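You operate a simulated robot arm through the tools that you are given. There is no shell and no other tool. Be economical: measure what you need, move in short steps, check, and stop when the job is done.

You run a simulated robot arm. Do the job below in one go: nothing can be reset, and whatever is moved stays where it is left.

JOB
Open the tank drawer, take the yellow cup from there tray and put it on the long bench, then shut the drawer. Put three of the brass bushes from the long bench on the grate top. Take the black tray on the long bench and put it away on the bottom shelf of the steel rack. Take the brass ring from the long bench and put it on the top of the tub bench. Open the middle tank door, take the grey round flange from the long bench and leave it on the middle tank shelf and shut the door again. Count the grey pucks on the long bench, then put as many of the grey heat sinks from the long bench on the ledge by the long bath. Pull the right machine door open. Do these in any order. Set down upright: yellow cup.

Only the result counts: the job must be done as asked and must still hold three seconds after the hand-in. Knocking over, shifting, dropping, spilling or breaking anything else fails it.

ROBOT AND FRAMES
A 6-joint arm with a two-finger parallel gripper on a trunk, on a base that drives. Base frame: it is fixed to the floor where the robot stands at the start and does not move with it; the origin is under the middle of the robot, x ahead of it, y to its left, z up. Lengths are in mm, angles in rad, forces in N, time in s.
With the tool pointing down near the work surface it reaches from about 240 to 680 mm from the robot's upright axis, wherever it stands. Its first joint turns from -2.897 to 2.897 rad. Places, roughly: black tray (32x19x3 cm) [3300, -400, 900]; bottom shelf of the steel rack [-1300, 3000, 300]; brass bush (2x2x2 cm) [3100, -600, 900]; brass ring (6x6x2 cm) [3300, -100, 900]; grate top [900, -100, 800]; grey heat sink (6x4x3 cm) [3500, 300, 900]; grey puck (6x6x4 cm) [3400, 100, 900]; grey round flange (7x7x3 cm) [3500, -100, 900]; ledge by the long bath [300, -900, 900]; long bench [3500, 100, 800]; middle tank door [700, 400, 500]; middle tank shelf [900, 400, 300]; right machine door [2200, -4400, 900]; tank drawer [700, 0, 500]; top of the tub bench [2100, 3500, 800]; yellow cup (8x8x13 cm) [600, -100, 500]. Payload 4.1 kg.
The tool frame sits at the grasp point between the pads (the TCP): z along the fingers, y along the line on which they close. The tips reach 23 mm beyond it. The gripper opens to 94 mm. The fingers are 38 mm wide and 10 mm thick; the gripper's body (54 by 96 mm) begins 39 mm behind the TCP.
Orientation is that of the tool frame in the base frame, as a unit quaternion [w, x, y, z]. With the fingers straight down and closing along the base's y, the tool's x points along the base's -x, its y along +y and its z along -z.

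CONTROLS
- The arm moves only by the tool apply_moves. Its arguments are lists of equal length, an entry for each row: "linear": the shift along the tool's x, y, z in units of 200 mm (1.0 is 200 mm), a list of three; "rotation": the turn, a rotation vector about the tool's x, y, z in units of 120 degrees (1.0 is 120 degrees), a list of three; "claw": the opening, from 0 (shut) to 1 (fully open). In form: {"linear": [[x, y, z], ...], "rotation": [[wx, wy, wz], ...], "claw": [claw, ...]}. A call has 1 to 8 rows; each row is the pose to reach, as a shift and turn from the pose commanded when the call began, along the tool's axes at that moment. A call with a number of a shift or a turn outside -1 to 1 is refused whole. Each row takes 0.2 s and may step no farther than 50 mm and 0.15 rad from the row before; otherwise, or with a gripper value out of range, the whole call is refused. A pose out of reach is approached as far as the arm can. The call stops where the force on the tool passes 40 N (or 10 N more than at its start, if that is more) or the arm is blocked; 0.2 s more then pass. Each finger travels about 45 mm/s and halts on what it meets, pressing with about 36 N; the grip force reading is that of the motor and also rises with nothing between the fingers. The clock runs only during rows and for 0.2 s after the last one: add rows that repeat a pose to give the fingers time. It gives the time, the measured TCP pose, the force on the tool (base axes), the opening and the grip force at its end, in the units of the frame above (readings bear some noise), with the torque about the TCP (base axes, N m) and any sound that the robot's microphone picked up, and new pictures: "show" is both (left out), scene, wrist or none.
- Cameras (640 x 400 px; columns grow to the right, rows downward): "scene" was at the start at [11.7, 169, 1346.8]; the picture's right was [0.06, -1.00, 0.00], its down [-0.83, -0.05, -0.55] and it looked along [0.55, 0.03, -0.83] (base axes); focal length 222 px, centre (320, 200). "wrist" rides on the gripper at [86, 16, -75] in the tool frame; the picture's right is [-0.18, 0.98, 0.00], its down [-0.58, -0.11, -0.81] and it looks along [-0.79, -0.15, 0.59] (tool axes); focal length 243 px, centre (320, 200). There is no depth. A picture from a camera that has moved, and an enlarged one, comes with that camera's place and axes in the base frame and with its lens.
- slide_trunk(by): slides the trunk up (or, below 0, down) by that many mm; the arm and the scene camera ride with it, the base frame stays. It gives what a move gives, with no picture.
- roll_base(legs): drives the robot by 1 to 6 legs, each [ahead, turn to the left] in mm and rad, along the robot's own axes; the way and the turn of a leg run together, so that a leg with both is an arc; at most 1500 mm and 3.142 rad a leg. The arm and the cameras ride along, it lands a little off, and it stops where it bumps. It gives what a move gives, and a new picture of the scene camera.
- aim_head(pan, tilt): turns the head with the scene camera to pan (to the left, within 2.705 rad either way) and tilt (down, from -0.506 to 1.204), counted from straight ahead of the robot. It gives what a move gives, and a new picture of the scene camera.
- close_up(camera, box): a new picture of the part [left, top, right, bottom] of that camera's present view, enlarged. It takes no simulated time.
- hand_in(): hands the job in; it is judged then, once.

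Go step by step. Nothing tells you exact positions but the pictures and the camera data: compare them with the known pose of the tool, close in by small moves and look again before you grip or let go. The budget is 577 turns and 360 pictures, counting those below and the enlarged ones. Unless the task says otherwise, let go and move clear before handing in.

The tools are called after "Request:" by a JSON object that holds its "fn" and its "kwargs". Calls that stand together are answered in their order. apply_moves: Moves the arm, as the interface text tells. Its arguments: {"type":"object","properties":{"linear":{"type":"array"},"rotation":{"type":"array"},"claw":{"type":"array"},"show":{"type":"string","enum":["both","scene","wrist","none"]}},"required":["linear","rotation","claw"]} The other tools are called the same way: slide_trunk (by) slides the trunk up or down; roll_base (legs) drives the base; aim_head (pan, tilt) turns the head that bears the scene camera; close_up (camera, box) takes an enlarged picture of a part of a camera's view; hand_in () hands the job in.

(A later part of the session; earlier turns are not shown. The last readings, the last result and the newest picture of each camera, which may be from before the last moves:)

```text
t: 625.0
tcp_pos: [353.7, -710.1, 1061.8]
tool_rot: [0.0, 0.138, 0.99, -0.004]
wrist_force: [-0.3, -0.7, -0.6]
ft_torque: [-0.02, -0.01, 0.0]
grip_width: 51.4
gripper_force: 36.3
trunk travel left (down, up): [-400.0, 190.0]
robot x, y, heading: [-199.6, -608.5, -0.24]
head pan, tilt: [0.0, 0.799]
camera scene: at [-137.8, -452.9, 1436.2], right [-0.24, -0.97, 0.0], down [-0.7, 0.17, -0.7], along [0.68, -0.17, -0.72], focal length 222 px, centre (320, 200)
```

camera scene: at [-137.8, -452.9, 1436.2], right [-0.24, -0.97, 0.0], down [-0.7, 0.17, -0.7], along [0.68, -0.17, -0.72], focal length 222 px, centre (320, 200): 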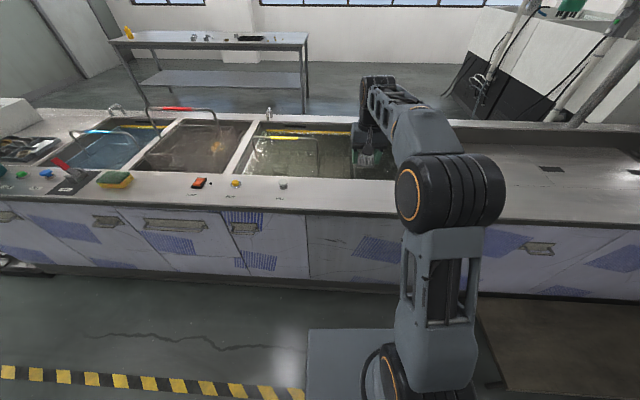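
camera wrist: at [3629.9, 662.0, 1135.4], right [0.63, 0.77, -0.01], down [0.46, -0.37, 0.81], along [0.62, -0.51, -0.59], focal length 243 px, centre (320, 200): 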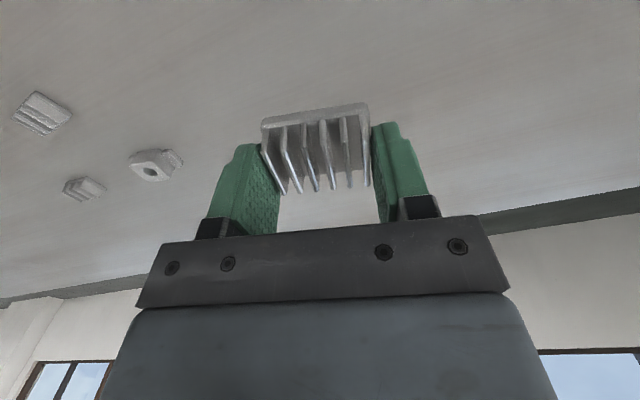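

Request:
{"fn": "apply_moves", "kwargs": {"linear": [[-0.1, -0.17, 0], [-0.2, -0.34, 0], [-0.3, -0.51, 0]], "rotation": [[0, 0, 0], [0, 0, 0], [0, 0, 0]], "claw": [0, 0, 0], "show": "none"}}

Request:
{"fn": "slide_trunk", "kwargs": {"by": -130}}

Request:
{"fn": "apply_moves", "kwargs": {"linear": [[0, 0, 0.06], [0, 0, 0.12], [0, 0, 0.16], [0, 0, 0.19], [0, 0, 0.22], [0, 0, 0.25], [0, 0, 0.28], [0, 0, 0.31]], "rotation": [[0, 0, 0], [0, 0, 0], [0, 0, 0], [0, 0, 0], [0, 0, 0], [0, 0, 0], [0, 0, 0], [0, 0, 0]], "claw": [0, 0, 0, 0, 0, 0, 0, 0], "show": "wrist"}}

```text
t: 625.8
tcp_pos: [383.2, -829.3, 1063.0]
tool_rot: [-0.002, 0.137, 0.991, -0.004]
wrist_force: [-0.1, -0.4, -0.4]
ft_torque: [0.02, 0.01, 0.0]
grip_width: 51.5
gripper_force: 36.0
trunk travel left (down, up): [-400.0, 190.0]
robot x, y, heading: [-200.3, -607.3, -0.244]
head pan, tilt: [0.0, 0.799]
```

```text
t: 627.4
tcp_pos: [383.1, -827.5, 932.8]
tool_rot: [-0.001, 0.138, 0.99, -0.003]
wrist_force: [0.1, 0.6, -0.2]
ft_torque: [-0.05, -0.01, -0.02]
grip_width: 51.6
gripper_force: 35.8
trunk travel left (down, up): [-270.0, 320.0]
robot x, y, heading: [-200.7, -602.8, -0.246]
head pan, tilt: [0.0, 0.799]
```

```text
t: 629.0
tcp_pos: [381.5, -829.0, 883.1]
tool_rot: [0.006, 0.137, 0.991, -0.004]
wrist_force: [-3.4, 1.6, 11.1]
ft_torque: [0.22, 0.24, 0.09]
grip_width: 51.8
gripper_force: 35.9
trunk travel left (down, up): [-270.0, 320.0]
robot x, y, heading: [-196.6, -608.4, -0.245]
head pan, tilt: [0.0, 0.799]
stopped in row 8: the force on the tool passed its limit (the readings are from after the stop); the commanded pose is now the measured one
camera wrist: at [303.5, -788.4, 955.6], right [0.45, 0.9, 0.0], down [0.52, -0.25, 0.82], along [0.73, -0.37, -0.58], focal length 243 px, centre (320, 200)
```

wrist: 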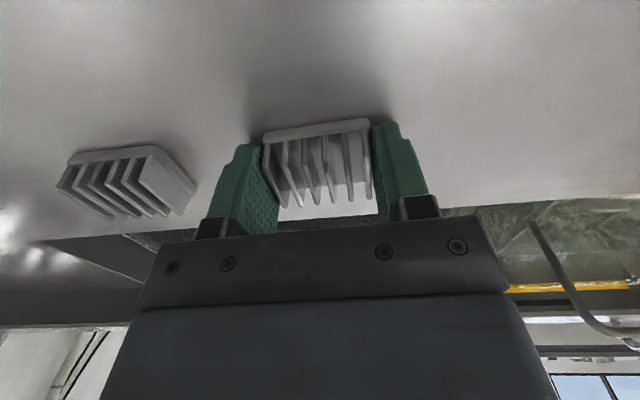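

Request:
{"fn": "apply_moves", "kwargs": {"linear": [[0, 0, -0.01], [0, 0, -0.01], [0, 0, -0.01], [0, 0, -0.01], [0, 0, -0.2], [0, 0, -0.4], [0, 0, -0.6], [0, 0, -0.8]], "rotation": [[0, 0, 0], [0, 0, 0], [0, 0, 0], [0, 0, 0], [0, 0, 0], [0, 0, 0], [0, 0, 0], [0, 0, 0]], "claw": [0.75, 0.75, 0.75, 0.75, 0.75, 0.75, 0.75, 0.75], "show": "wrist"}}

```text
t: 630.9
tcp_pos: [364.6, -820.8, 1028.0]
tool_rot: [0.004, 0.137, 0.991, -0.004]
wrist_force: [0.5, -0.1, -1.3]
ft_torque: [0.02, 0.05, 0.01]
grip_width: 70.3
gripper_force: 0.1
out of reach, approached as far as the arm can: row 8
trunk travel left (down, up): [-270.0, 320.0]
robot x, y, heading: [-200.3, -606.4, -0.245]
head pan, tilt: [0.0, 0.799]
camera wrist: at [285.5, -780.3, 1100.3], right [0.45, 0.9, 0.0], down [0.52, -0.26, 0.81], along [0.73, -0.36, -0.58], focal length 243 px, centre (320, 200)
```

wrist: 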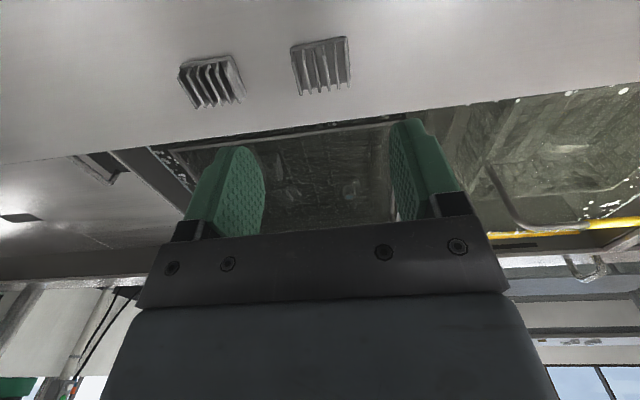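

Request:
{"fn": "roll_base", "kwargs": {"legs": [[-200, 0], [0, 1.584], [1500, 0], [1446, 0], [0, -1.522], [1500, 0]]}}

```text
t: 661.3
tcp_pos: [2355.5, 1920.4, 1027.5]
tool_rot: [0.006, 0.115, 0.993, -0.004]
wrist_force: [1.6, 0.5, 0.2]
ft_torque: [-0.01, 0.0, -0.01]
grip_width: 70.4
gripper_force: 0.1
trunk travel left (down, up): [-270.0, 320.0]
robot x, y, heading: [1779.6, 2104.6, -0.197]
head pan, tilt: [0.0, 0.799]
camera scene: at [1836.2, 2263.7, 1306.2], right [-0.19, -0.98, 0.0], down [-0.7, 0.14, -0.7], along [0.68, -0.14, -0.72], focal length 222 px, centre (320, 200)
```

scene: 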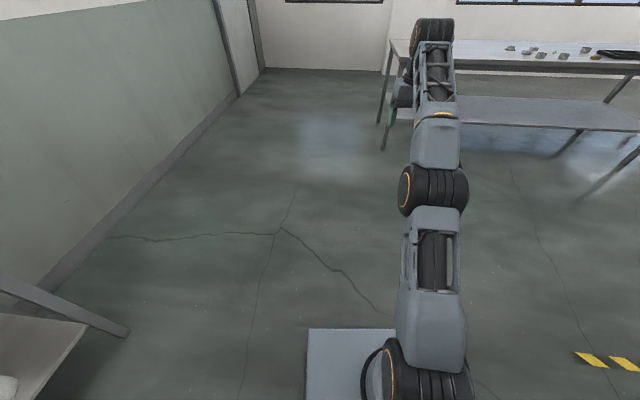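

Request:
{"fn": "slide_trunk", "kwargs": {"by": 130}}

Request:
{"fn": "apply_moves", "kwargs": {"linear": [[0.15, 0.12, 0], [0.3, 0.24, 0], [0.4, 0.35, 0]], "rotation": [[0, 0, 0], [0, 0, 0], [0, 0, 0]], "claw": [1, 1, 1], "show": "none"}}

Request:
{"fn": "roll_base", "kwargs": {"legs": [[0, -0.813], [1500, 0], [530, 0], [0, 0.81], [60, 0]]}}

Request:
{"fn": "close_up", "kwargs": {"camera": "wrist", "box": [0, 0, 640, 400]}}

```text
t: 662.9
tcp_pos: [2355.1, 1920.4, 1158.2]
tool_rot: [0.006, 0.114, 0.993, -0.004]
wrist_force: [-0.4, 0.8, 0.8]
ft_torque: [0.02, 0.02, 0.0]
grip_width: 70.5
gripper_force: 0.1
trunk travel left (down, up): [-400.0, 190.0]
robot x, y, heading: [1780.0, 2107.2, -0.197]
head pan, tilt: [0.0, 0.799]
```

```text
t: 663.7
tcp_pos: [2294.2, 2009.5, 1157.0]
tool_rot: [0.005, 0.115, 0.993, -0.005]
wrist_force: [-0.3, 0.1, -0.5]
ft_torque: [0.0, 0.01, 0.03]
grip_width: 94.0
gripper_force: 0.1
trunk travel left (down, up): [-400.0, 190.0]
robot x, y, heading: [1782.1, 2105.5, -0.197]
head pan, tilt: [0.0, 0.799]
```

```text
t: 678.8
tcp_pos: [3464.7, 256.6, 1158.4]
tool_rot: [0.006, 0.112, 0.994, -0.004]
wrist_force: [-0.1, -0.3, 1.0]
ft_torque: [-0.02, 0.01, -0.02]
grip_width: 93.8
gripper_force: 0.1
trunk travel left (down, up): [-400.0, 190.0]
robot x, y, heading: [2953.8, 350.4, -0.199]
head pan, tilt: [0.0, 0.799]
camera scene: at [3006.2, 509.2, 1436.2], right [-0.19, -0.98, 0.0], down [-0.7, 0.14, -0.7], along [0.68, -0.13, -0.72], focal length 222 px, centre (320, 200)
```

scene: 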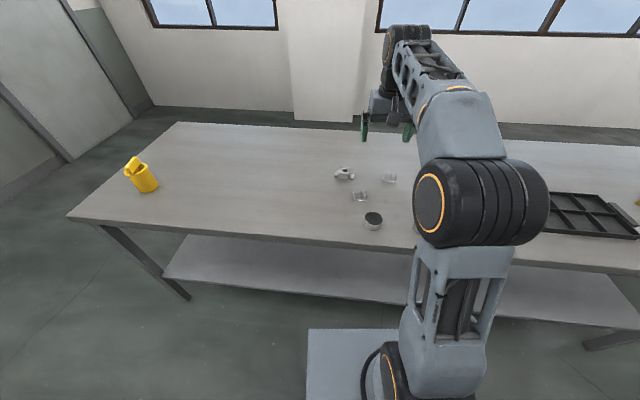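

```text
1.00 times, centred on (320, 200) of wrist
camera zoom: at [3383.9, 291.9, 1230.4], right [0.4, 0.92, 0.0], down [0.53, -0.23, 0.81], along [0.74, -0.33, -0.58], focal length 243 px, centre (320, 200)
```

zoom: 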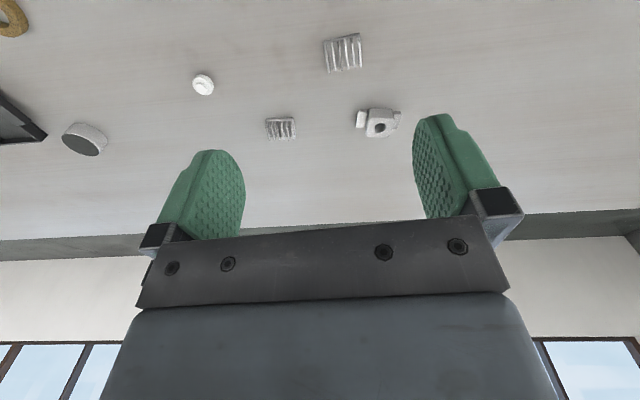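

Request:
{"fn": "slide_trunk", "kwargs": {"by": -110}}

Request:
{"fn": "apply_moves", "kwargs": {"linear": [[-0.15, 0.04, 0.15], [-0.3, 0.085, 0.3], [-0.37, 0.085, 0.48], [-0.37, 0.085, 0.52]], "rotation": [[0, 0, 0], [0, 0, 0], [0, 0, 0], [0, 0, 0]], "claw": [1, 1, 1, 1], "show": "wrist"}}

```text
t: 680.2
tcp_pos: [3464.6, 255.8, 1047.5]
tool_rot: [0.006, 0.112, 0.994, -0.004]
wrist_force: [1.5, -0.6, 0.0]
ft_torque: [0.01, 0.01, -0.02]
grip_width: 94.0
gripper_force: 0.1
trunk travel left (down, up): [-290.0, 300.0]
robot x, y, heading: [2952.8, 350.1, -0.189]
head pan, tilt: [0.0, 0.799]
```

```text
t: 681.2
tcp_pos: [3544.2, 254.5, 945.7]
tool_rot: [0.006, 0.113, 0.994, -0.004]
wrist_force: [0.4, 0.0, 0.1]
ft_torque: [0.0, -0.01, -0.01]
grip_width: 94.1
gripper_force: 0.0
trunk travel left (down, up): [-290.0, 300.0]
robot x, y, heading: [2954.9, 353.0, -0.194]
head pan, tilt: [0.0, 0.799]
camera wrist: at [3463.0, 290.8, 1017.8], right [0.4, 0.92, 0.0], down [0.53, -0.23, 0.81], along [0.74, -0.33, -0.58], focal length 243 px, centre (320, 200)
```

wrist: 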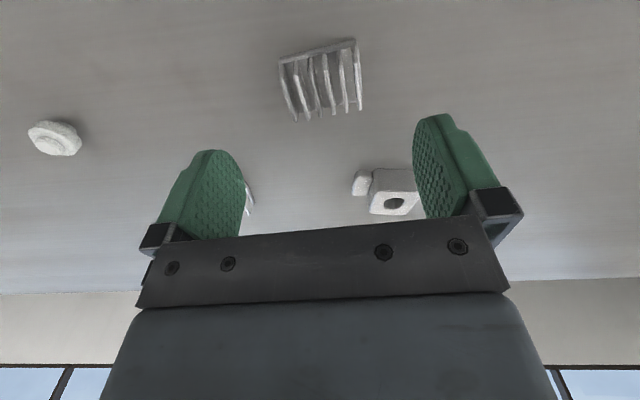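

Request:
{"fn": "apply_moves", "kwargs": {"linear": [[0, 0, 0.15], [0, 0, 0.3], [0, 0, 0.345]], "rotation": [[0, 0, -0.015], [0, 0, -0.03], [0, 0, -0.03]], "claw": [1, 1, 1], "show": "none"}}

Request:
{"fn": "apply_moves", "kwargs": {"linear": [[0, 0, -0.005], [0, 0, -0.01], [0, 0, -0.01], [0, 0, -0.01], [0, 0, -0.01]], "rotation": [[0, 0, 0], [0, 0, 0], [0, 0, 0], [0, 0, 0], [0, 0, 0]], "claw": [0, 0, 0, 0, 0], "show": "none"}}

Request:
{"fn": "apply_moves", "kwargs": {"linear": [[0, 0, -0.1], [0, 0, -0.3], [0, 0, -0.5], [0, 0, -0.7], [0, 0, -0.9]], "rotation": [[0, 0, 0], [0, 0, 0], [0, 0, 0], [0, 0, 0], [0, 0, 0]], "claw": [0, 0, 0, 0, 0], "show": "none"}}

```text
t: 682.0
tcp_pos: [3543.3, 253.0, 876.1]
tool_rot: [0.006, 0.081, 0.997, -0.004]
wrist_force: [0.6, 0.2, -0.3]
ft_torque: [0.01, 0.06, -0.04]
grip_width: 94.0
gripper_force: 0.0
trunk travel left (down, up): [-290.0, 300.0]
robot x, y, heading: [2954.4, 352.1, -0.196]
head pan, tilt: [0.0, 0.799]
```

```text
t: 683.2
tcp_pos: [3542.7, 254.3, 877.6]
tool_rot: [0.005, 0.082, 0.997, -0.004]
wrist_force: [0.4, 0.1, 0.4]
ft_torque: [0.01, 0.0, 0.0]
grip_width: 51.6
gripper_force: 36.0
trunk travel left (down, up): [-290.0, 300.0]
robot x, y, heading: [2951.7, 352.7, -0.191]
head pan, tilt: [0.0, 0.799]
```

```text
t: 684.4
tcp_pos: [3540.5, 256.3, 1057.7]
tool_rot: [0.003, 0.082, 0.997, -0.004]
wrist_force: [0.3, 0.0, -0.7]
ft_torque: [0.0, 0.01, -0.02]
grip_width: 51.3
gripper_force: 36.0
trunk travel left (down, up): [-290.0, 300.0]
robot x, y, heading: [2950.6, 349.9, -0.194]
head pan, tilt: [0.0, 0.799]
```

Request:
{"fn": "roll_base", "kwargs": {"legs": [[-200, 0], [0, 2.261], [1500, 0], [401, 0], [0, 0.954], [1500, 0]]}}

```text
t: 709.8
tcp_pos: [-97.4, 2494.1, 1059.3]
tool_rot: [-0.003, 0.996, -0.088, -0.006]
wrist_force: [-0.1, 0.6, -0.8]
ft_torque: [-0.03, 0.05, 0.0]
grip_width: 51.4
gripper_force: 36.1
trunk travel left (down, up): [-290.0, 300.0]
robot x, y, heading: [493.1, 2391.2, 2.937]
head pan, tilt: [0.0, 0.799]
camera scene: at [434.6, 2230.3, 1326.2], right [0.21, 0.98, 0.0], down [0.7, -0.15, -0.7], along [-0.68, 0.14, -0.72], focal length 222 px, centre (320, 200)
```

scene: 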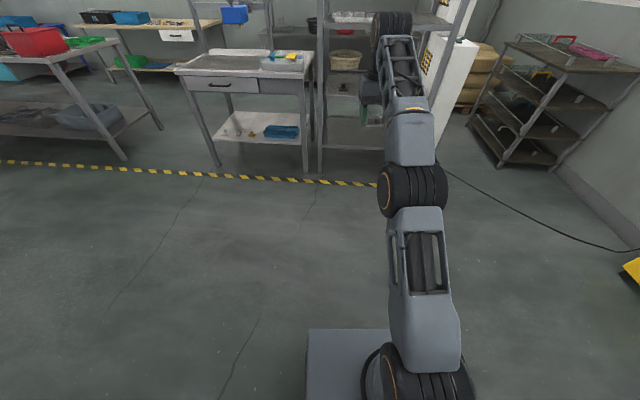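

Request:
{"fn": "roll_base", "kwargs": {"legs": [[0, 1.466], [1500, 0], [1500, 0], [0, 1.006], [327, 0], [0, 0.59]]}}

```text
t: 733.7
tcp_pos: [419.5, -904.5, 1057.9]
tool_rot: [0.005, 0.133, 0.991, -0.004]
wrist_force: [1.4, 0.1, -2.5]
ft_torque: [-0.01, -0.01, 0.0]
grip_width: 51.5
gripper_force: 35.7
trunk travel left (down, up): [-290.0, 300.0]
robot x, y, heading: [-155.5, -752.9, -0.294]
head pan, tilt: [0.0, 0.799]
camera scene: at [-84.1, -597.5, 1326.2], right [-0.29, -0.96, 0.0], down [-0.69, 0.21, -0.7], along [0.67, -0.2, -0.72], focal length 222 px, centre (320, 200)
```

scene: 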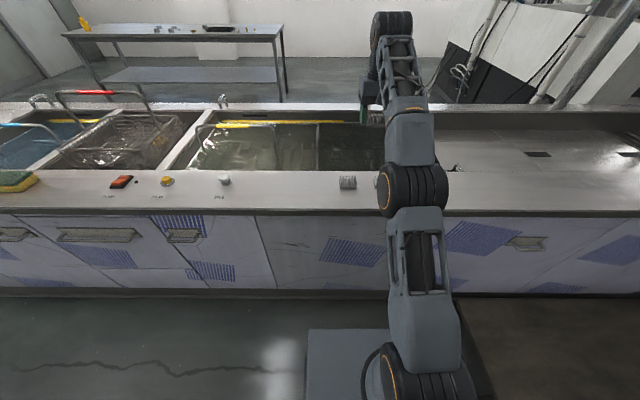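

Request:
{"fn": "apply_moves", "kwargs": {"linear": [[0.07, -0.18, 0], [0.14, -0.37, 0], [0.21, -0.55, 0], [0.285, -0.733, 0]], "rotation": [[0, 0, 0], [0, 0, 0], [0, 0, 0], [0, 0, 0]], "claw": [0, 0, 0, 0], "show": "none"}}

Request:
{"fn": "slide_trunk", "kwargs": {"by": -125}}

Request:
{"fn": "close_up", "kwargs": {"camera": "wrist", "box": [0, 0, 640, 400]}}

```text
t: 734.7
tcp_pos: [329.4, -1031.4, 1061.0]
tool_rot: [0.005, 0.133, 0.991, -0.004]
wrist_force: [-0.2, -0.5, -0.8]
ft_torque: [-0.01, -0.01, -0.04]
grip_width: 51.4
gripper_force: 36.1
trunk travel left (down, up): [-290.0, 300.0]
robot x, y, heading: [-149.5, -750.5, -0.295]
head pan, tilt: [0.0, 0.799]
```

```text
t: 736.3
tcp_pos: [329.9, -1030.7, 936.8]
tool_rot: [0.006, 0.132, 0.991, -0.004]
wrist_force: [0.0, -0.3, -0.7]
ft_torque: [-0.01, 0.03, 0.0]
grip_width: 51.4
gripper_force: 35.9
trunk travel left (down, up): [-165.0, 425.0]
robot x, y, heading: [-153.4, -745.2, -0.297]
head pan, tilt: [0.0, 0.799]
```

```text
1.00 times, centred on (320, 200) of wrist
camera zoom: at [249.6, -990.9, 1008.1], right [0.44, 0.9, 0.0], down [0.52, -0.25, 0.81], along [0.73, -0.36, -0.58], focal length 243 px, centre (320, 200)
```

zoom: 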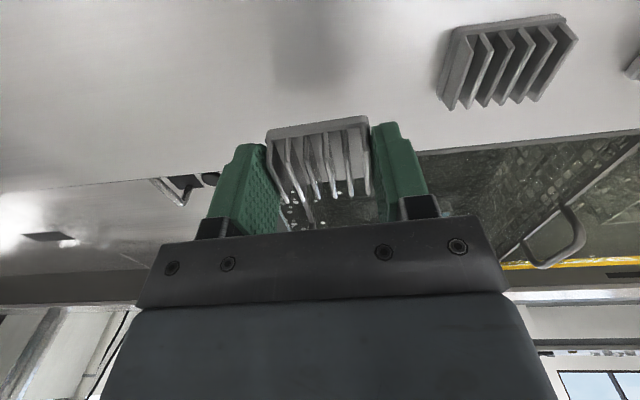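

Request:
{"fn": "apply_moves", "kwargs": {"linear": [[0, 0, 0.08], [0, 0, 0.14], [0, 0, 0.18], [0, 0, 0.21], [0, 0, 0.24], [0, 0, 0.27], [0, 0, 0.3], [0, 0, 0.33]], "rotation": [[0, 0, 0], [0, 0, 0], [0, 0, 0], [0, 0, 0], [0, 0, 0], [0, 0, 0], [0, 0, 0], [0, 0, 0]], "claw": [0, 0, 0, 0, 0, 0, 0, 0], "show": "none"}}

Request:
{"fn": "apply_moves", "kwargs": {"linear": [[0, 0, -0.01], [0, 0, -0.01], [0, 0, -0.01], [0, 0, -0.01], [0, 0, -0.2], [0, 0, -0.4], [0, 0, -0.6], [0, 0, -0.75]], "rotation": [[0, 0, 0], [0, 0, 0], [0, 0, 0], [0, 0, 0], [0, 0, 0], [0, 0, 0], [0, 0, 0], [0, 0, 0]], "claw": [0.75, 0.75, 0.75, 0.75, 0.75, 0.75, 0.75, 0.75], "show": "wrist"}}

```text
t: 737.9
tcp_pos: [330.0, -1030.2, 883.7]
tool_rot: [0.014, 0.132, 0.991, -0.007]
wrist_force: [-4.9, 3.7, 12.4]
ft_torque: [0.47, 0.23, 0.09]
grip_width: 51.7
gripper_force: 35.9
trunk travel left (down, up): [-165.0, 425.0]
robot x, y, heading: [-152.5, -751.5, -0.293]
head pan, tilt: [0.0, 0.799]
stopped in row 8: the force on the tool passed its limit (the readings are from after the stop); the commanded pose is now the measured one
```

```text
t: 739.7
tcp_pos: [306.4, -1014.4, 997.0]
tool_rot: [0.012, 0.132, 0.991, -0.007]
wrist_force: [0.0, -0.2, 0.1]
ft_torque: [-0.02, 0.05, 0.01]
grip_width: 70.6
gripper_force: 0.0
out of reach, approached as far as the arm can: row 7, 8
trunk travel left (down, up): [-165.0, 425.0]
robot x, y, heading: [-154.7, -748.8, -0.292]
head pan, tilt: [0.0, 0.799]
camera wrist: at [226.9, -975.2, 1067.6], right [0.43, 0.9, 0.0], down [0.51, -0.24, 0.82], along [0.74, -0.36, -0.57], focal length 243 px, centre (320, 200)
```

wrist: 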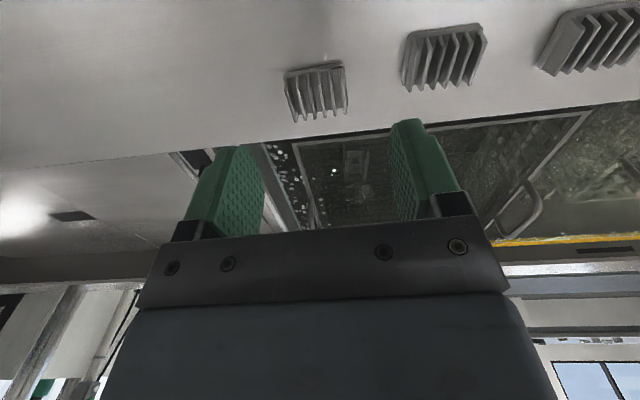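

All three sinks are on the ledge. Now return to the bench side for the bushes.

Request:
{"fn": "roll_base", "kwargs": {"legs": [[-230, 0], [0, 1.63], [1500, 0], [1500, 0], [0, -1.52], [1500, 0]]}}

```text
t: 770.1
tcp_pos: [2164.1, 1819.3, 995.9]
tool_rot: [0.013, 0.061, 0.998, -0.006]
wrist_force: [-0.2, 0.1, -0.4]
ft_torque: [0.0, 0.0, 0.05]
grip_width: 70.8
gripper_force: 0.0
trunk travel left (down, up): [-165.0, 425.0]
robot x, y, heading: [1668.3, 2020.7, -0.153]
head pan, tilt: [0.0, 0.799]
camera scene: at [1715.8, 2177.1, 1201.2], right [-0.15, -0.99, 0.0], down [-0.71, 0.11, -0.7], along [0.69, -0.11, -0.72], focal length 222 px, centre (320, 200)
```

scene: 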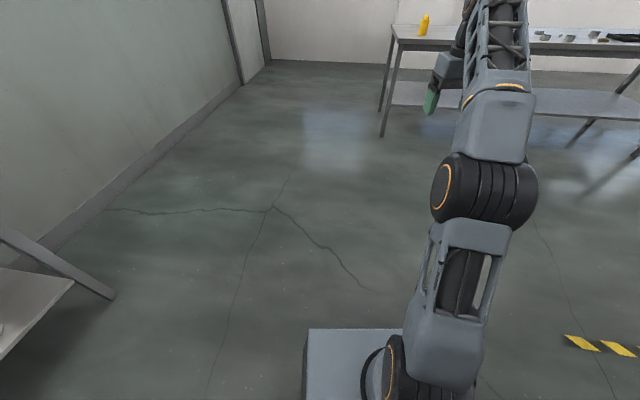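

Request:
{"fn": "slide_trunk", "kwargs": {"by": 300}}

Request:
{"fn": "apply_moves", "kwargs": {"linear": [[0, 0.2, 0], [0, 0.4, 0], [0, 0.6, 0]], "rotation": [[0, 0, 0], [0, 0, 0], [0, 0, 0]], "claw": [1, 1, 1], "show": "none"}}

Request:
{"fn": "roll_base", "kwargs": {"legs": [[0, -1.085], [1500, 0], [1168, 0], [0, 0.928], [60, 0]]}}

Request:
{"fn": "close_up", "kwargs": {"camera": "wrist", "box": [0, 0, 640, 400]}}

```text
t: 773.1
tcp_pos: [2162.9, 1820.2, 1295.9]
tool_rot: [0.014, 0.06, 0.998, -0.006]
wrist_force: [-0.3, -0.3, 0.2]
ft_torque: [0.04, 0.02, -0.02]
grip_width: 70.3
gripper_force: 0.0
trunk travel left (down, up): [-465.0, 125.0]
robot x, y, heading: [1669.1, 2019.0, -0.153]
head pan, tilt: [0.0, 0.799]
```

```text
t: 773.9
tcp_pos: [2177.5, 1941.7, 1292.1]
tool_rot: [0.013, 0.061, 0.998, -0.006]
wrist_force: [0.3, -0.1, -0.3]
ft_torque: [0.02, 0.0, 0.01]
grip_width: 93.9
gripper_force: 0.0
trunk travel left (down, up): [-465.0, 125.0]
robot x, y, heading: [1668.6, 2019.4, -0.15]
head pan, tilt: [0.0, 0.799]
```

```text
t: 792.3
tcp_pos: [3124.5, -620.4, 1291.0]
tool_rot: [0.013, 0.133, 0.991, -0.007]
wrist_force: [0.1, 0.7, 0.4]
ft_torque: [0.01, 0.01, 0.02]
grip_width: 93.9
gripper_force: 0.0
trunk travel left (down, up): [-465.0, 125.0]
robot x, y, heading: [2631.9, -469.7, -0.295]
head pan, tilt: [0.0, 0.799]
camera scene: at [2702.4, -318.9, 1501.2], right [-0.29, -0.96, 0.0], down [-0.69, 0.21, -0.7], along [0.67, -0.2, -0.72], focal length 222 px, centre (320, 200)
```

scene: 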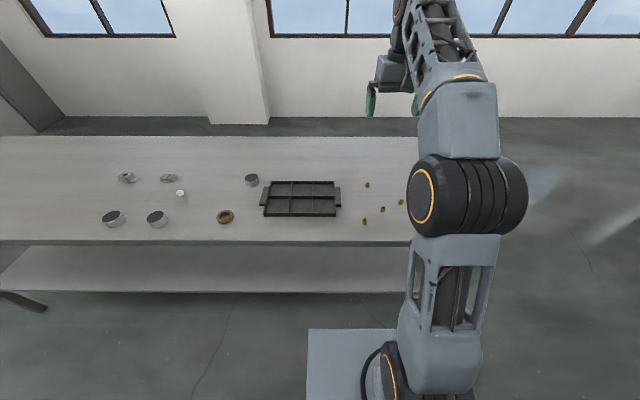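

```text
1.00 times, centred on (320, 200) of wrist
camera zoom: at [3044.1, -580.0, 1362.4], right [0.44, 0.9, -0.01], down [0.51, -0.25, 0.82], along [0.74, -0.36, -0.57], focal length 243 px, centre (320, 200)
```

zoom: 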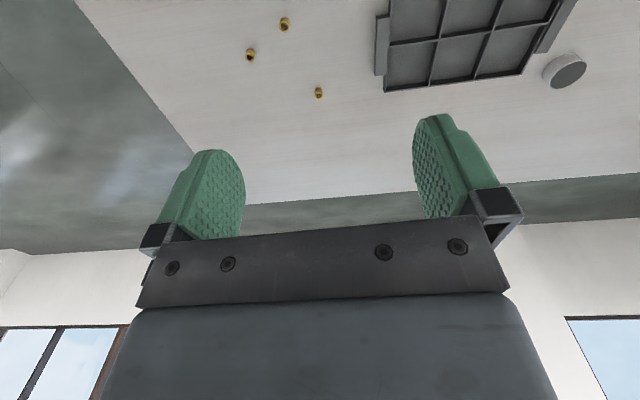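

Four brass bushes at the right end. Take the nearest at about (3149,-621).

Request:
{"fn": "slide_trunk", "kwargs": {"by": -240}}

Request:
{"fn": "apply_moves", "kwargs": {"linear": [[-0.06, 0.03, 0.2], [-0.115, 0.03, 0.4], [-0.115, 0.03, 0.55]], "rotation": [[0, 0, 0], [0, 0, 0], [0, 0, 0]], "claw": [1, 1, 1], "show": "wrist"}}

```text
t: 794.8
tcp_pos: [3123.7, -619.3, 1051.3]
tool_rot: [0.013, 0.133, 0.991, -0.007]
wrist_force: [0.0, -1.0, -1.7]
ft_torque: [0.03, 0.01, 0.0]
grip_width: 94.0
gripper_force: 0.0
trunk travel left (down, up): [-225.0, 365.0]
robot x, y, heading: [2628.3, -470.9, -0.299]
head pan, tilt: [0.0, 0.799]
```

```text
t: 795.6
tcp_pos: [3148.5, -621.2, 942.4]
tool_rot: [0.014, 0.134, 0.991, -0.007]
wrist_force: [0.0, 0.4, 0.8]
ft_torque: [-0.03, -0.01, -0.03]
grip_width: 94.2
gripper_force: 0.0
trunk travel left (down, up): [-225.0, 365.0]
robot x, y, heading: [2626.9, -474.7, -0.302]
head pan, tilt: [0.0, 0.799]
camera wrist: at [3067.2, -580.8, 1013.1], right [0.44, 0.9, 0.0], down [0.51, -0.24, 0.82], along [0.74, -0.36, -0.57], focal length 243 px, centre (320, 200)
```

wrist: 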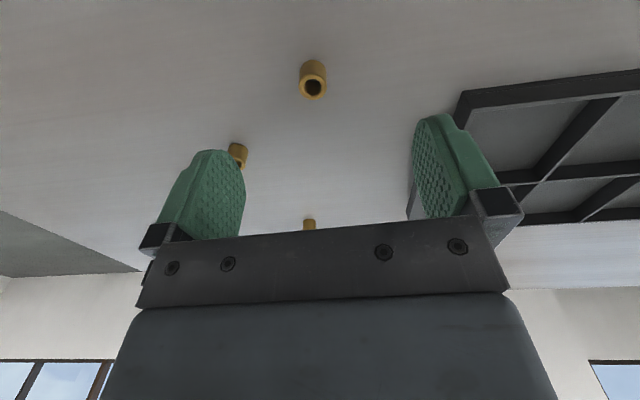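

Request:
{"fn": "apply_moves", "kwargs": {"linear": [[0.037, -0.012, 0.15], [0.037, -0.012, 0.3], [0.037, -0.012, 0.33], [0.037, -0.012, 0.33]], "rotation": [[0, 0, 0], [0, 0, 0], [0, 0, 0], [0, 0, 0]], "claw": [0.8, 0.6, 0.5, 0.5], "show": "wrist"}}

```text
t: 796.6
tcp_pos: [3144.4, -621.2, 875.7]
tool_rot: [0.013, 0.133, 0.991, -0.006]
wrist_force: [0.4, -0.4, 0.1]
ft_torque: [-0.01, 0.0, 0.01]
grip_width: 46.9
gripper_force: 0.1
trunk travel left (down, up): [-225.0, 365.0]
robot x, y, heading: [2629.7, -470.2, -0.297]
head pan, tilt: [0.0, 0.799]
camera wrist: at [3064.2, -582.3, 945.9], right [0.44, 0.9, -0.01], down [0.51, -0.25, 0.82], along [0.74, -0.36, -0.57], focal length 243 px, centre (320, 200)
```

wrist: 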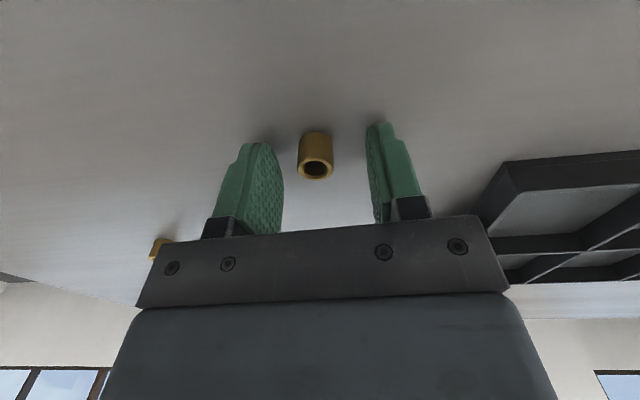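

Request:
{"fn": "apply_moves", "kwargs": {"linear": [[0, 0, 0], [0, 0, 0], [0, 0, 0], [0, 0, 0], [0, 0, -0.2], [0, 0, -0.4], [0, 0, -0.6], [0, 0, -0.8]], "rotation": [[0, 0, 0], [0, 0, 0], [0, 0, 0], [0, 0, 0], [0, 0, 0], [0, 0, 0], [0, 0, 0], [0, 0, 0]], "claw": [0, 0, 0, 0, 0, 0, 0, 0], "show": "wrist"}}

```text
t: 798.4
tcp_pos: [3138.7, -618.8, 1035.8]
tool_rot: [0.013, 0.133, 0.991, -0.007]
wrist_force: [0.5, -0.4, -0.3]
ft_torque: [-0.02, 0.0, -0.04]
grip_width: 16.5
gripper_force: 36.1
trunk travel left (down, up): [-225.0, 365.0]
robot x, y, heading: [2633.0, -468.7, -0.298]
head pan, tilt: [0.0, 0.799]
camera wrist: at [3058.5, -579.8, 1107.1], right [0.44, 0.9, -0.01], down [0.51, -0.25, 0.82], along [0.74, -0.36, -0.57], focal length 243 px, centre (320, 200)
```

wrist: 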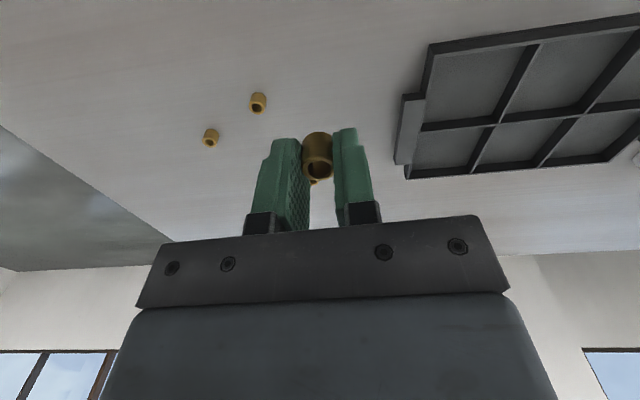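

Request:
{"fn": "slide_trunk", "kwargs": {"by": 200}}

Request:
{"fn": "roll_base", "kwargs": {"legs": [[-100, 0], [0, -3.006], [850, 0], [0, -0.109]]}}

Request:
{"fn": "close_up", "kwargs": {"camera": "wrist", "box": [0, 0, 640, 400]}}

```text
t: 800.6
tcp_pos: [3138.4, -619.3, 1236.3]
tool_rot: [0.012, 0.133, 0.991, -0.007]
wrist_force: [0.0, -0.9, -0.4]
ft_torque: [-0.03, 0.0, -0.01]
grip_width: 16.2
gripper_force: 35.6
trunk travel left (down, up): [-425.0, 165.0]
robot x, y, heading: [2630.6, -470.4, -0.3]
head pan, tilt: [0.0, 0.799]
```

```text
t: 813.4
tcp_pos: [1173.7, -212.8, 1236.8]
tool_rot: [-0.006, 0.995, -0.099, -0.012]
wrist_force: [-0.1, -0.6, 0.4]
ft_torque: [-0.02, -0.02, -0.03]
grip_width: 16.6
gripper_force: 35.5
trunk travel left (down, up): [-425.0, 165.0]
robot x, y, heading: [1690.0, -322.7, 2.913]
head pan, tilt: [0.0, 0.799]
camera scene: at [1632.8, -486.5, 1461.2], right [0.23, 0.97, 0.0], down [0.7, -0.16, -0.7], along [-0.68, 0.16, -0.72], focal length 222 px, centre (320, 200)
```

scene: 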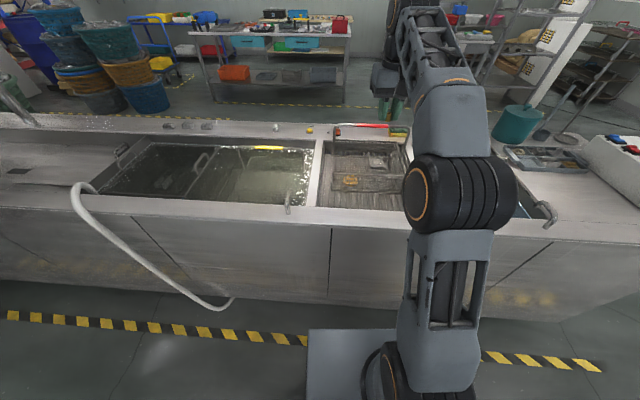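

```text
1.00 times, centred on (320, 200) of wrist
camera zoom: at [1256.6, -246.7, 1306.9], right [-0.37, -0.93, 0.0], down [-0.53, 0.21, 0.82], along [-0.76, 0.31, -0.57], focal length 243 px, centre (320, 200)
```

zoom: 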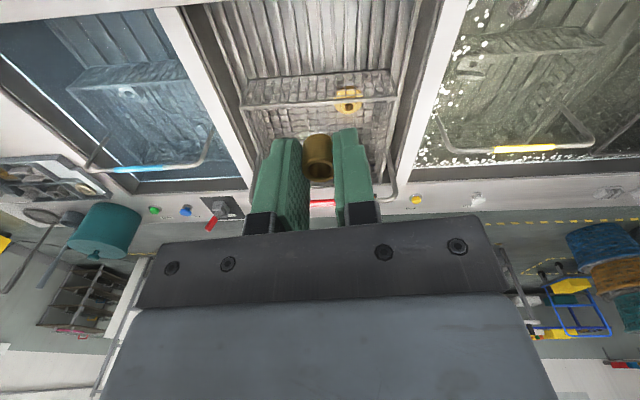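

Request:
{"fn": "close_up", "kwargs": {"camera": "wrist", "box": [200, 0, 430, 144]}}

Request:
{"fn": "close_up", "kwargs": {"camera": "scene", "box": [300, 120, 428, 200]}}

```text
2.78 times, centred on (315, 72) of wrist
camera zoom: at [1256.6, -246.7, 1306.9], right [-0.37, -0.93, 0.0], down [-0.53, 0.21, 0.82], along [-0.76, 0.31, -0.57], focal length 674 px, centre (334, 556)
```

zoom: 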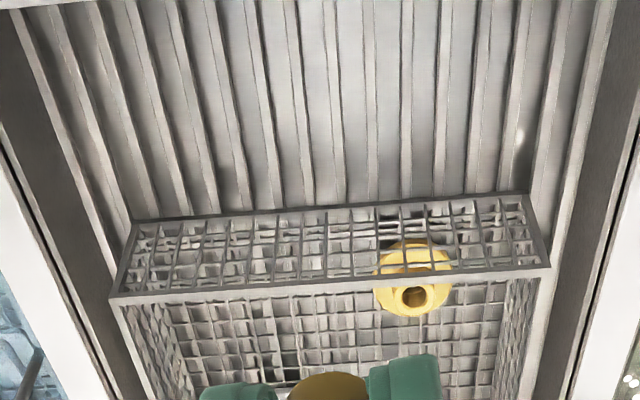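

```text
5.00 times, centred on (364, 160) of scene
camera zoom: at [1632.8, -486.5, 1461.2], right [0.23, 0.97, 0.0], down [0.7, -0.16, -0.7], along [-0.68, 0.16, -0.72], focal length 1108 px, centre (100, 400)
```

zoom: 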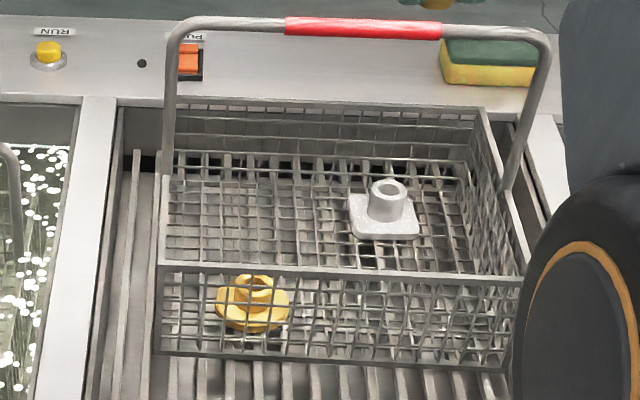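

The grate's free strip is just behind the basket (c≈960–1120). Move over it and lower the bush.

Request:
{"fn": "roll_base", "kwargs": {"legs": [[130, -0.03]]}}

Request:
{"fn": "slide_trunk", "kwargs": {"by": -290}}

Request:
{"fn": "close_up", "kwargs": {"camera": "wrist", "box": [0, 0, 640, 400]}}

```text
t: 814.7
tcp_pos: [1051.8, -164.5, 1235.5]
tool_rot: [-0.006, 0.993, -0.115, -0.013]
wrist_force: [0.2, -0.2, -0.6]
ft_torque: [-0.01, 0.03, 0.01]
grip_width: 16.4
gripper_force: 35.9
trunk travel left (down, up): [-425.0, 165.0]
robot x, y, heading: [1562.9, -297.2, 2.881]
head pan, tilt: [0.0, 0.799]
camera scene: at [1501.1, -453.0, 1461.2], right [0.26, 0.97, 0.0], down [0.69, -0.19, -0.7], along [-0.67, 0.18, -0.72], focal length 222 px, centre (320, 200)
```

scene: 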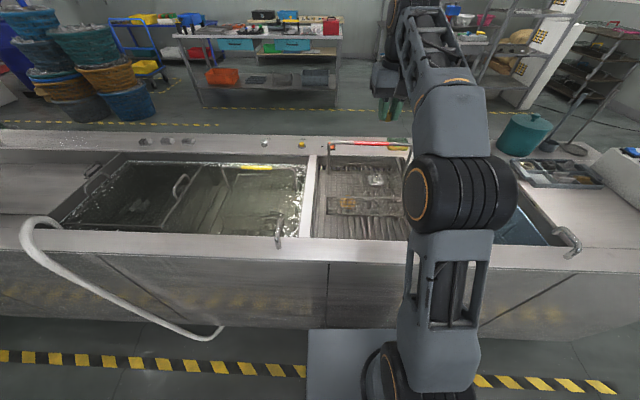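

```text
t: 817.6
tcp_pos: [1050.2, -164.3, 945.8]
tool_rot: [-0.007, 0.993, -0.116, -0.013]
wrist_force: [0.6, -0.1, -0.2]
ft_torque: [-0.01, 0.03, 0.01]
grip_width: 16.7
gripper_force: 36.3
trunk travel left (down, up): [-135.0, 455.0]
robot x, y, heading: [1565.4, -298.1, 2.879]
head pan, tilt: [0.0, 0.799]
```

```text
1.00 times, centred on (320, 200) of wrist
camera zoom: at [1133.4, -200.9, 1016.8], right [-0.41, -0.91, -0.01], down [-0.52, 0.23, 0.82], along [-0.75, 0.34, -0.57], focal length 243 px, centre (320, 200)
```

zoom: 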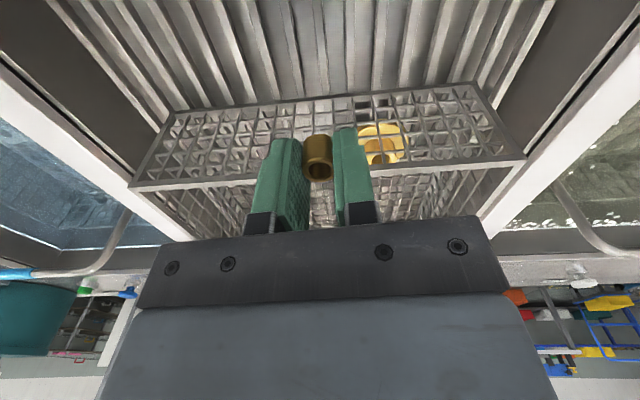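

Request:
{"fn": "apply_moves", "kwargs": {"linear": [[0, 0, 0.15], [0, 0, 0.3], [0, 0, 0.42], [0, 0, 0.47], [0, 0, 0.51], [0, 0, 0.55], [0, 0, 0.59], [0, 0, 0.63]], "rotation": [[0, 0, 0], [0, 0, 0], [0, 0, 0], [0, 0, 0], [0, 0, 0], [0, 0, 0], [0, 0, 0], [0, 0, 0]], "claw": [0, 0, 0, 0, 0, 0, 0, 0], "show": "wrist"}}

```text
t: 818.9
tcp_pos: [1046.6, -162.1, 851.2]
tool_rot: [-0.008, 0.993, -0.116, -0.026]
wrist_force: [2.2, 0.6, 10.1]
ft_torque: [-0.05, 0.56, -0.02]
grip_width: 16.4
gripper_force: 36.0
trunk travel left (down, up): [-135.0, 455.0]
robot x, y, heading: [1562.7, -293.8, 2.881]
head pan, tilt: [0.0, 0.799]
stopped in row 6: the force on the tool passed its limit (the readings are from after the stop); the commanded pose is now the measured one
camera wrist: at [1131.5, -199.3, 920.1], right [-0.41, -0.91, 0.0], down [-0.5, 0.22, 0.84], along [-0.77, 0.34, -0.55], focal length 243 px, centre (320, 200)
```

wrist: 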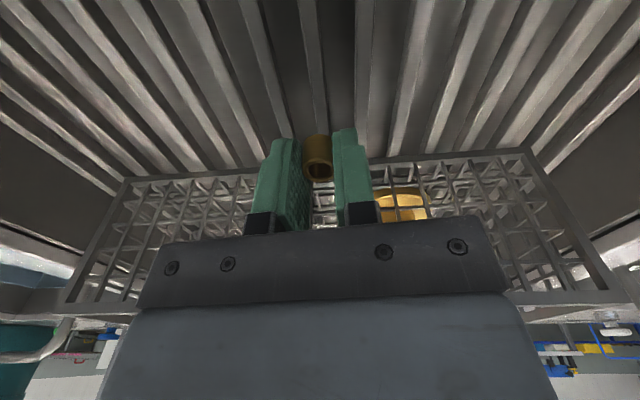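

Request:
{"fn": "close_up", "kwargs": {"camera": "wrist", "box": [220, 70, 420, 195]}}

```text
3.20 times, centred on (320, 132) of wrist
camera zoom: at [1131.5, -199.3, 920.1], right [-0.41, -0.91, 0.0], down [-0.5, 0.22, 0.84], along [-0.77, 0.34, -0.55], focal length 776 px, centre (320, 416)
```

zoom: 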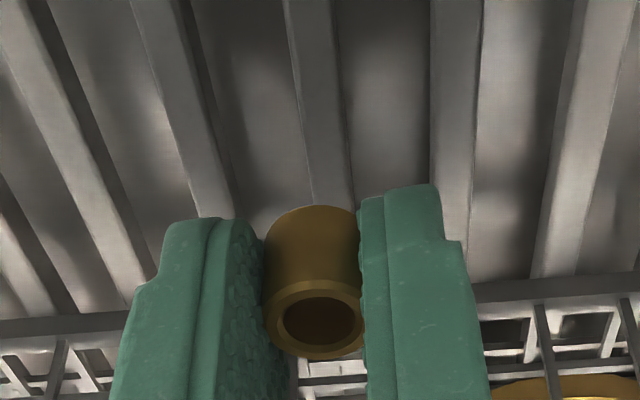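

The slats are ~8 mm wide with ~16 mm gaps; I'll centre the bush exactly on a slat before releasing.

Request:
{"fn": "apply_moves", "kwargs": {"linear": [[0, 0, -0.03], [0, 0.018, -0.03], [0, 0.018, -0.01], [0, 0.018, 0.005], [0, 0.018, 0.02]], "rotation": [[0, 0, 0], [0, 0, 0], [0, 0, 0], [0, 0, 0], [0, 0, 0]], "claw": [0, 0, 0, 0, 0], "show": "none"}}

Request:
{"fn": "close_up", "kwargs": {"camera": "wrist", "box": [220, 70, 420, 195]}}

```text
t: 820.2
tcp_pos: [1045.3, -164.3, 852.2]
tool_rot: [-0.009, 0.993, -0.116, -0.033]
wrist_force: [1.4, -0.4, 11.1]
ft_torque: [-0.03, 0.51, 0.01]
grip_width: 16.2
gripper_force: 35.8
trunk travel left (down, up): [-135.0, 455.0]
robot x, y, heading: [1565.4, -295.5, 2.875]
head pan, tilt: [0.0, 0.799]
stopped in row 5: the force on the tool passed its limit (the readings are from after the stop); the commanded pose is now the measured one
```

```text
3.20 times, centred on (320, 132) of wrist
camera zoom: at [1130.6, -202.7, 918.2], right [-0.41, -0.91, 0.0], down [-0.49, 0.22, 0.85], along [-0.77, 0.34, -0.53], focal length 776 px, centre (320, 416)
```

zoom: 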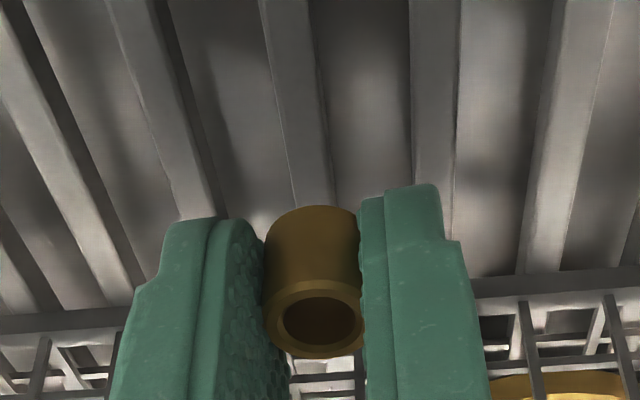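

Request:
{"fn": "apply_moves", "kwargs": {"linear": [[0, 0, -0.01], [0, 0, -0.01], [0, 0, 0.0], [0, 0, 0.0], [0, 0, 0.0], [0, 0, 0.0]], "rotation": [[0, 0.016, 0], [0, 0.031, 0], [0, 0.031, 0], [0, 0.031, 0], [0, 0.031, 0], [0, 0.031, 0]], "claw": [0, 0, 0, 0.3, 0.4, 0.4], "show": "wrist"}}

```text
t: 821.6
tcp_pos: [1046.3, -166.5, 854.0]
tool_rot: [-0.005, 0.993, -0.117, -0.002]
wrist_force: [1.2, 1.7, 35.4]
ft_torque: [-0.13, 1.72, -0.1]
grip_width: 37.8
gripper_force: 0.1
trunk travel left (down, up): [-135.0, 455.0]
robot x, y, heading: [1564.9, -294.6, 2.88]
head pan, tilt: [0.0, 0.799]
camera wrist: at [1127.0, -202.4, 926.3], right [-0.41, -0.91, -0.01], down [-0.54, 0.23, 0.81], along [-0.74, 0.33, -0.59], focal length 243 px, centre (320, 200)
```

wrist: 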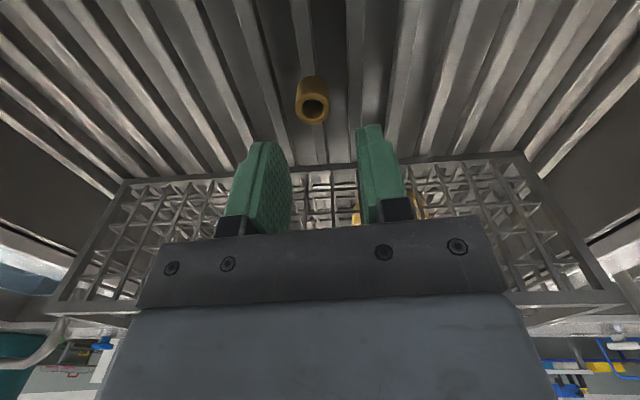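

The bush dropped a little but stands on the grate (grate top is lower, ~z 770; the camera housing was touching the rim). Raise clear and check.

Request:
{"fn": "apply_moves", "kwargs": {"linear": [[0, 0, -0.15], [0, 0, -0.35], [0, 0, -0.55], [0, 0, -0.75]], "rotation": [[0, 0, 0], [0, 0, 0], [0, 0, 0], [0, 0, 0]], "claw": [0.6, 0.6, 0.6, 0.6], "show": "none"}}

Request:
{"fn": "close_up", "kwargs": {"camera": "wrist", "box": [200, 0, 440, 150]}}

```text
t: 822.6
tcp_pos: [1062.0, -170.4, 969.6]
tool_rot: [-0.005, 0.993, -0.117, 0.001]
wrist_force: [-0.7, 0.5, -0.3]
ft_torque: [-0.01, 0.0, 0.02]
grip_width: 56.7
gripper_force: 0.1
out of reach, approached as far as the arm can: row 3, 4
trunk travel left (down, up): [-135.0, 455.0]
robot x, y, heading: [1564.0, -297.3, 2.877]
head pan, tilt: [0.0, 0.799]
```

```text
2.67 times, centred on (320, 75) of wrist
camera zoom: at [1142.8, -207.3, 1044.1], right [-0.41, -0.91, -0.01], down [-0.54, 0.23, 0.81], along [-0.74, 0.33, -0.59], focal length 647 px, centre (320, 533)
```

zoom: 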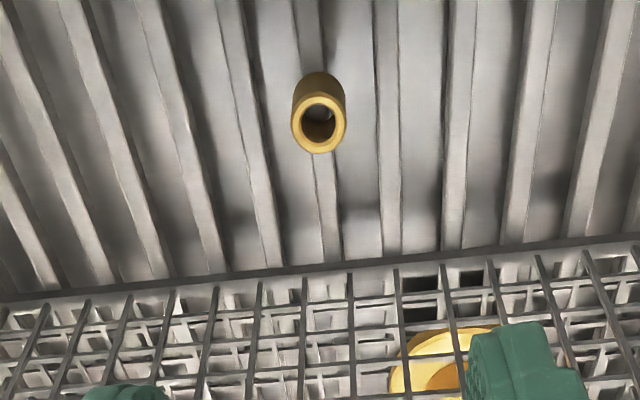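

Request:
{"fn": "slide_trunk", "kwargs": {"by": 100}}

Request:
{"fn": "roll_base", "kwargs": {"legs": [[-150, 0], [0, -3.01], [940, 0], [0, -0.2]]}}

Request:
{"fn": "close_up", "kwargs": {"camera": "wrist", "box": [0, 0, 640, 400]}}

```text
t: 823.9
tcp_pos: [1062.4, -170.1, 1070.8]
tool_rot: [-0.005, 0.993, -0.116, -0.001]
wrist_force: [-0.3, 0.9, 0.2]
ft_torque: [-0.01, -0.02, -0.01]
grip_width: 56.5
gripper_force: 0.2
trunk travel left (down, up): [-235.0, 355.0]
robot x, y, heading: [1563.8, -294.6, 2.874]
head pan, tilt: [0.0, 0.799]
```

```text
t: 837.8
tcp_pos: [3150.6, -667.7, 1071.0]
tool_rot: [0.0, 0.168, 0.986, -0.005]
wrist_force: [-0.9, -0.8, -0.6]
ft_torque: [0.0, 0.0, -0.01]
grip_width: 56.2
gripper_force: 0.1
trunk travel left (down, up): [-235.0, 355.0]
robot x, y, heading: [2668.3, -491.3, -0.367]
head pan, tilt: [0.0, 0.799]
camera scene: at [2745.6, -345.4, 1271.2], right [-0.36, -0.93, 0.0], down [-0.67, 0.26, -0.7], along [0.65, -0.25, -0.72], focal length 222 px, centre (320, 200)
```

scene: 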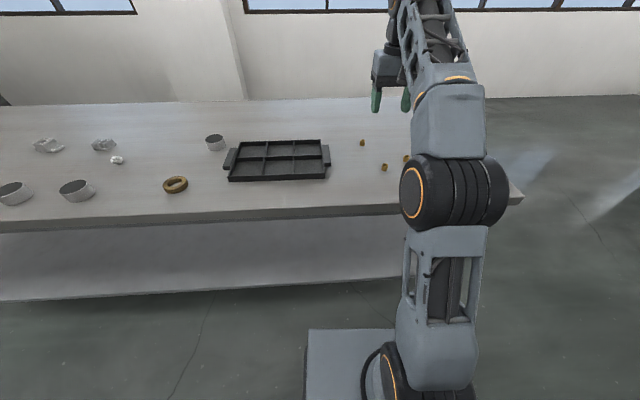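

```text
1.00 times, centred on (320, 200) of wrist
camera zoom: at [3074.9, -622.6, 1144.0], right [0.5, 0.87, -0.01], down [0.51, -0.29, 0.81], along [0.7, -0.41, -0.59], focal length 243 px, centre (320, 200)
```

zoom: 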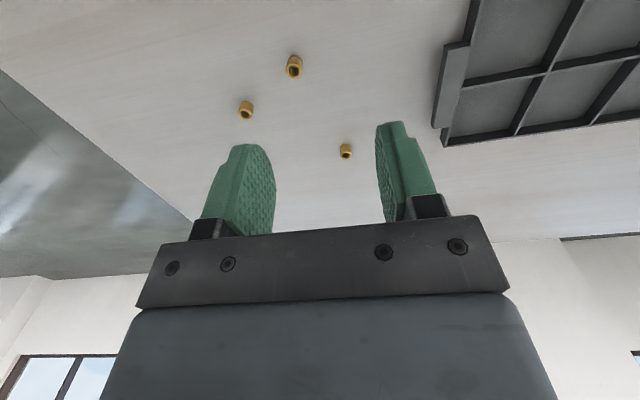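

Request:
{"fn": "apply_moves", "kwargs": {"linear": [[-0.08, -0.08, 0.15], [-0.16, -0.16, 0.3], [-0.196, -0.19, 0.48], [-0.196, -0.19, 0.65]], "rotation": [[0, 0, 0], [0, 0, 0], [0, 0, 0], [0, 0, 0]], "claw": [0.6, 0.6, 0.6, 0.6], "show": "wrist"}}

```text
t: 838.8
tcp_pos: [3170.9, -715.8, 941.7]
tool_rot: [0.0, 0.167, 0.986, -0.005]
wrist_force: [0.9, -0.5, -0.7]
ft_torque: [0.01, -0.03, 0.0]
grip_width: 56.2
gripper_force: 0.1
trunk travel left (down, up): [-235.0, 355.0]
robot x, y, heading: [2663.8, -494.6, -0.367]
head pan, tilt: [0.0, 0.799]
camera wrist: at [3095.7, -670.5, 1015.2], right [0.5, 0.87, -0.01], down [0.51, -0.29, 0.81], along [0.7, -0.41, -0.59], focal length 243 px, centre (320, 200)
```

wrist: 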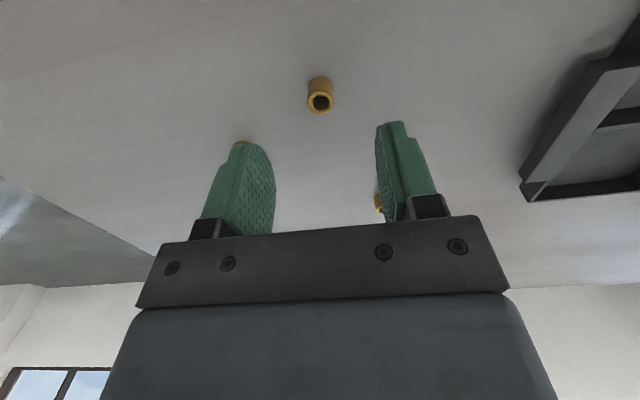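

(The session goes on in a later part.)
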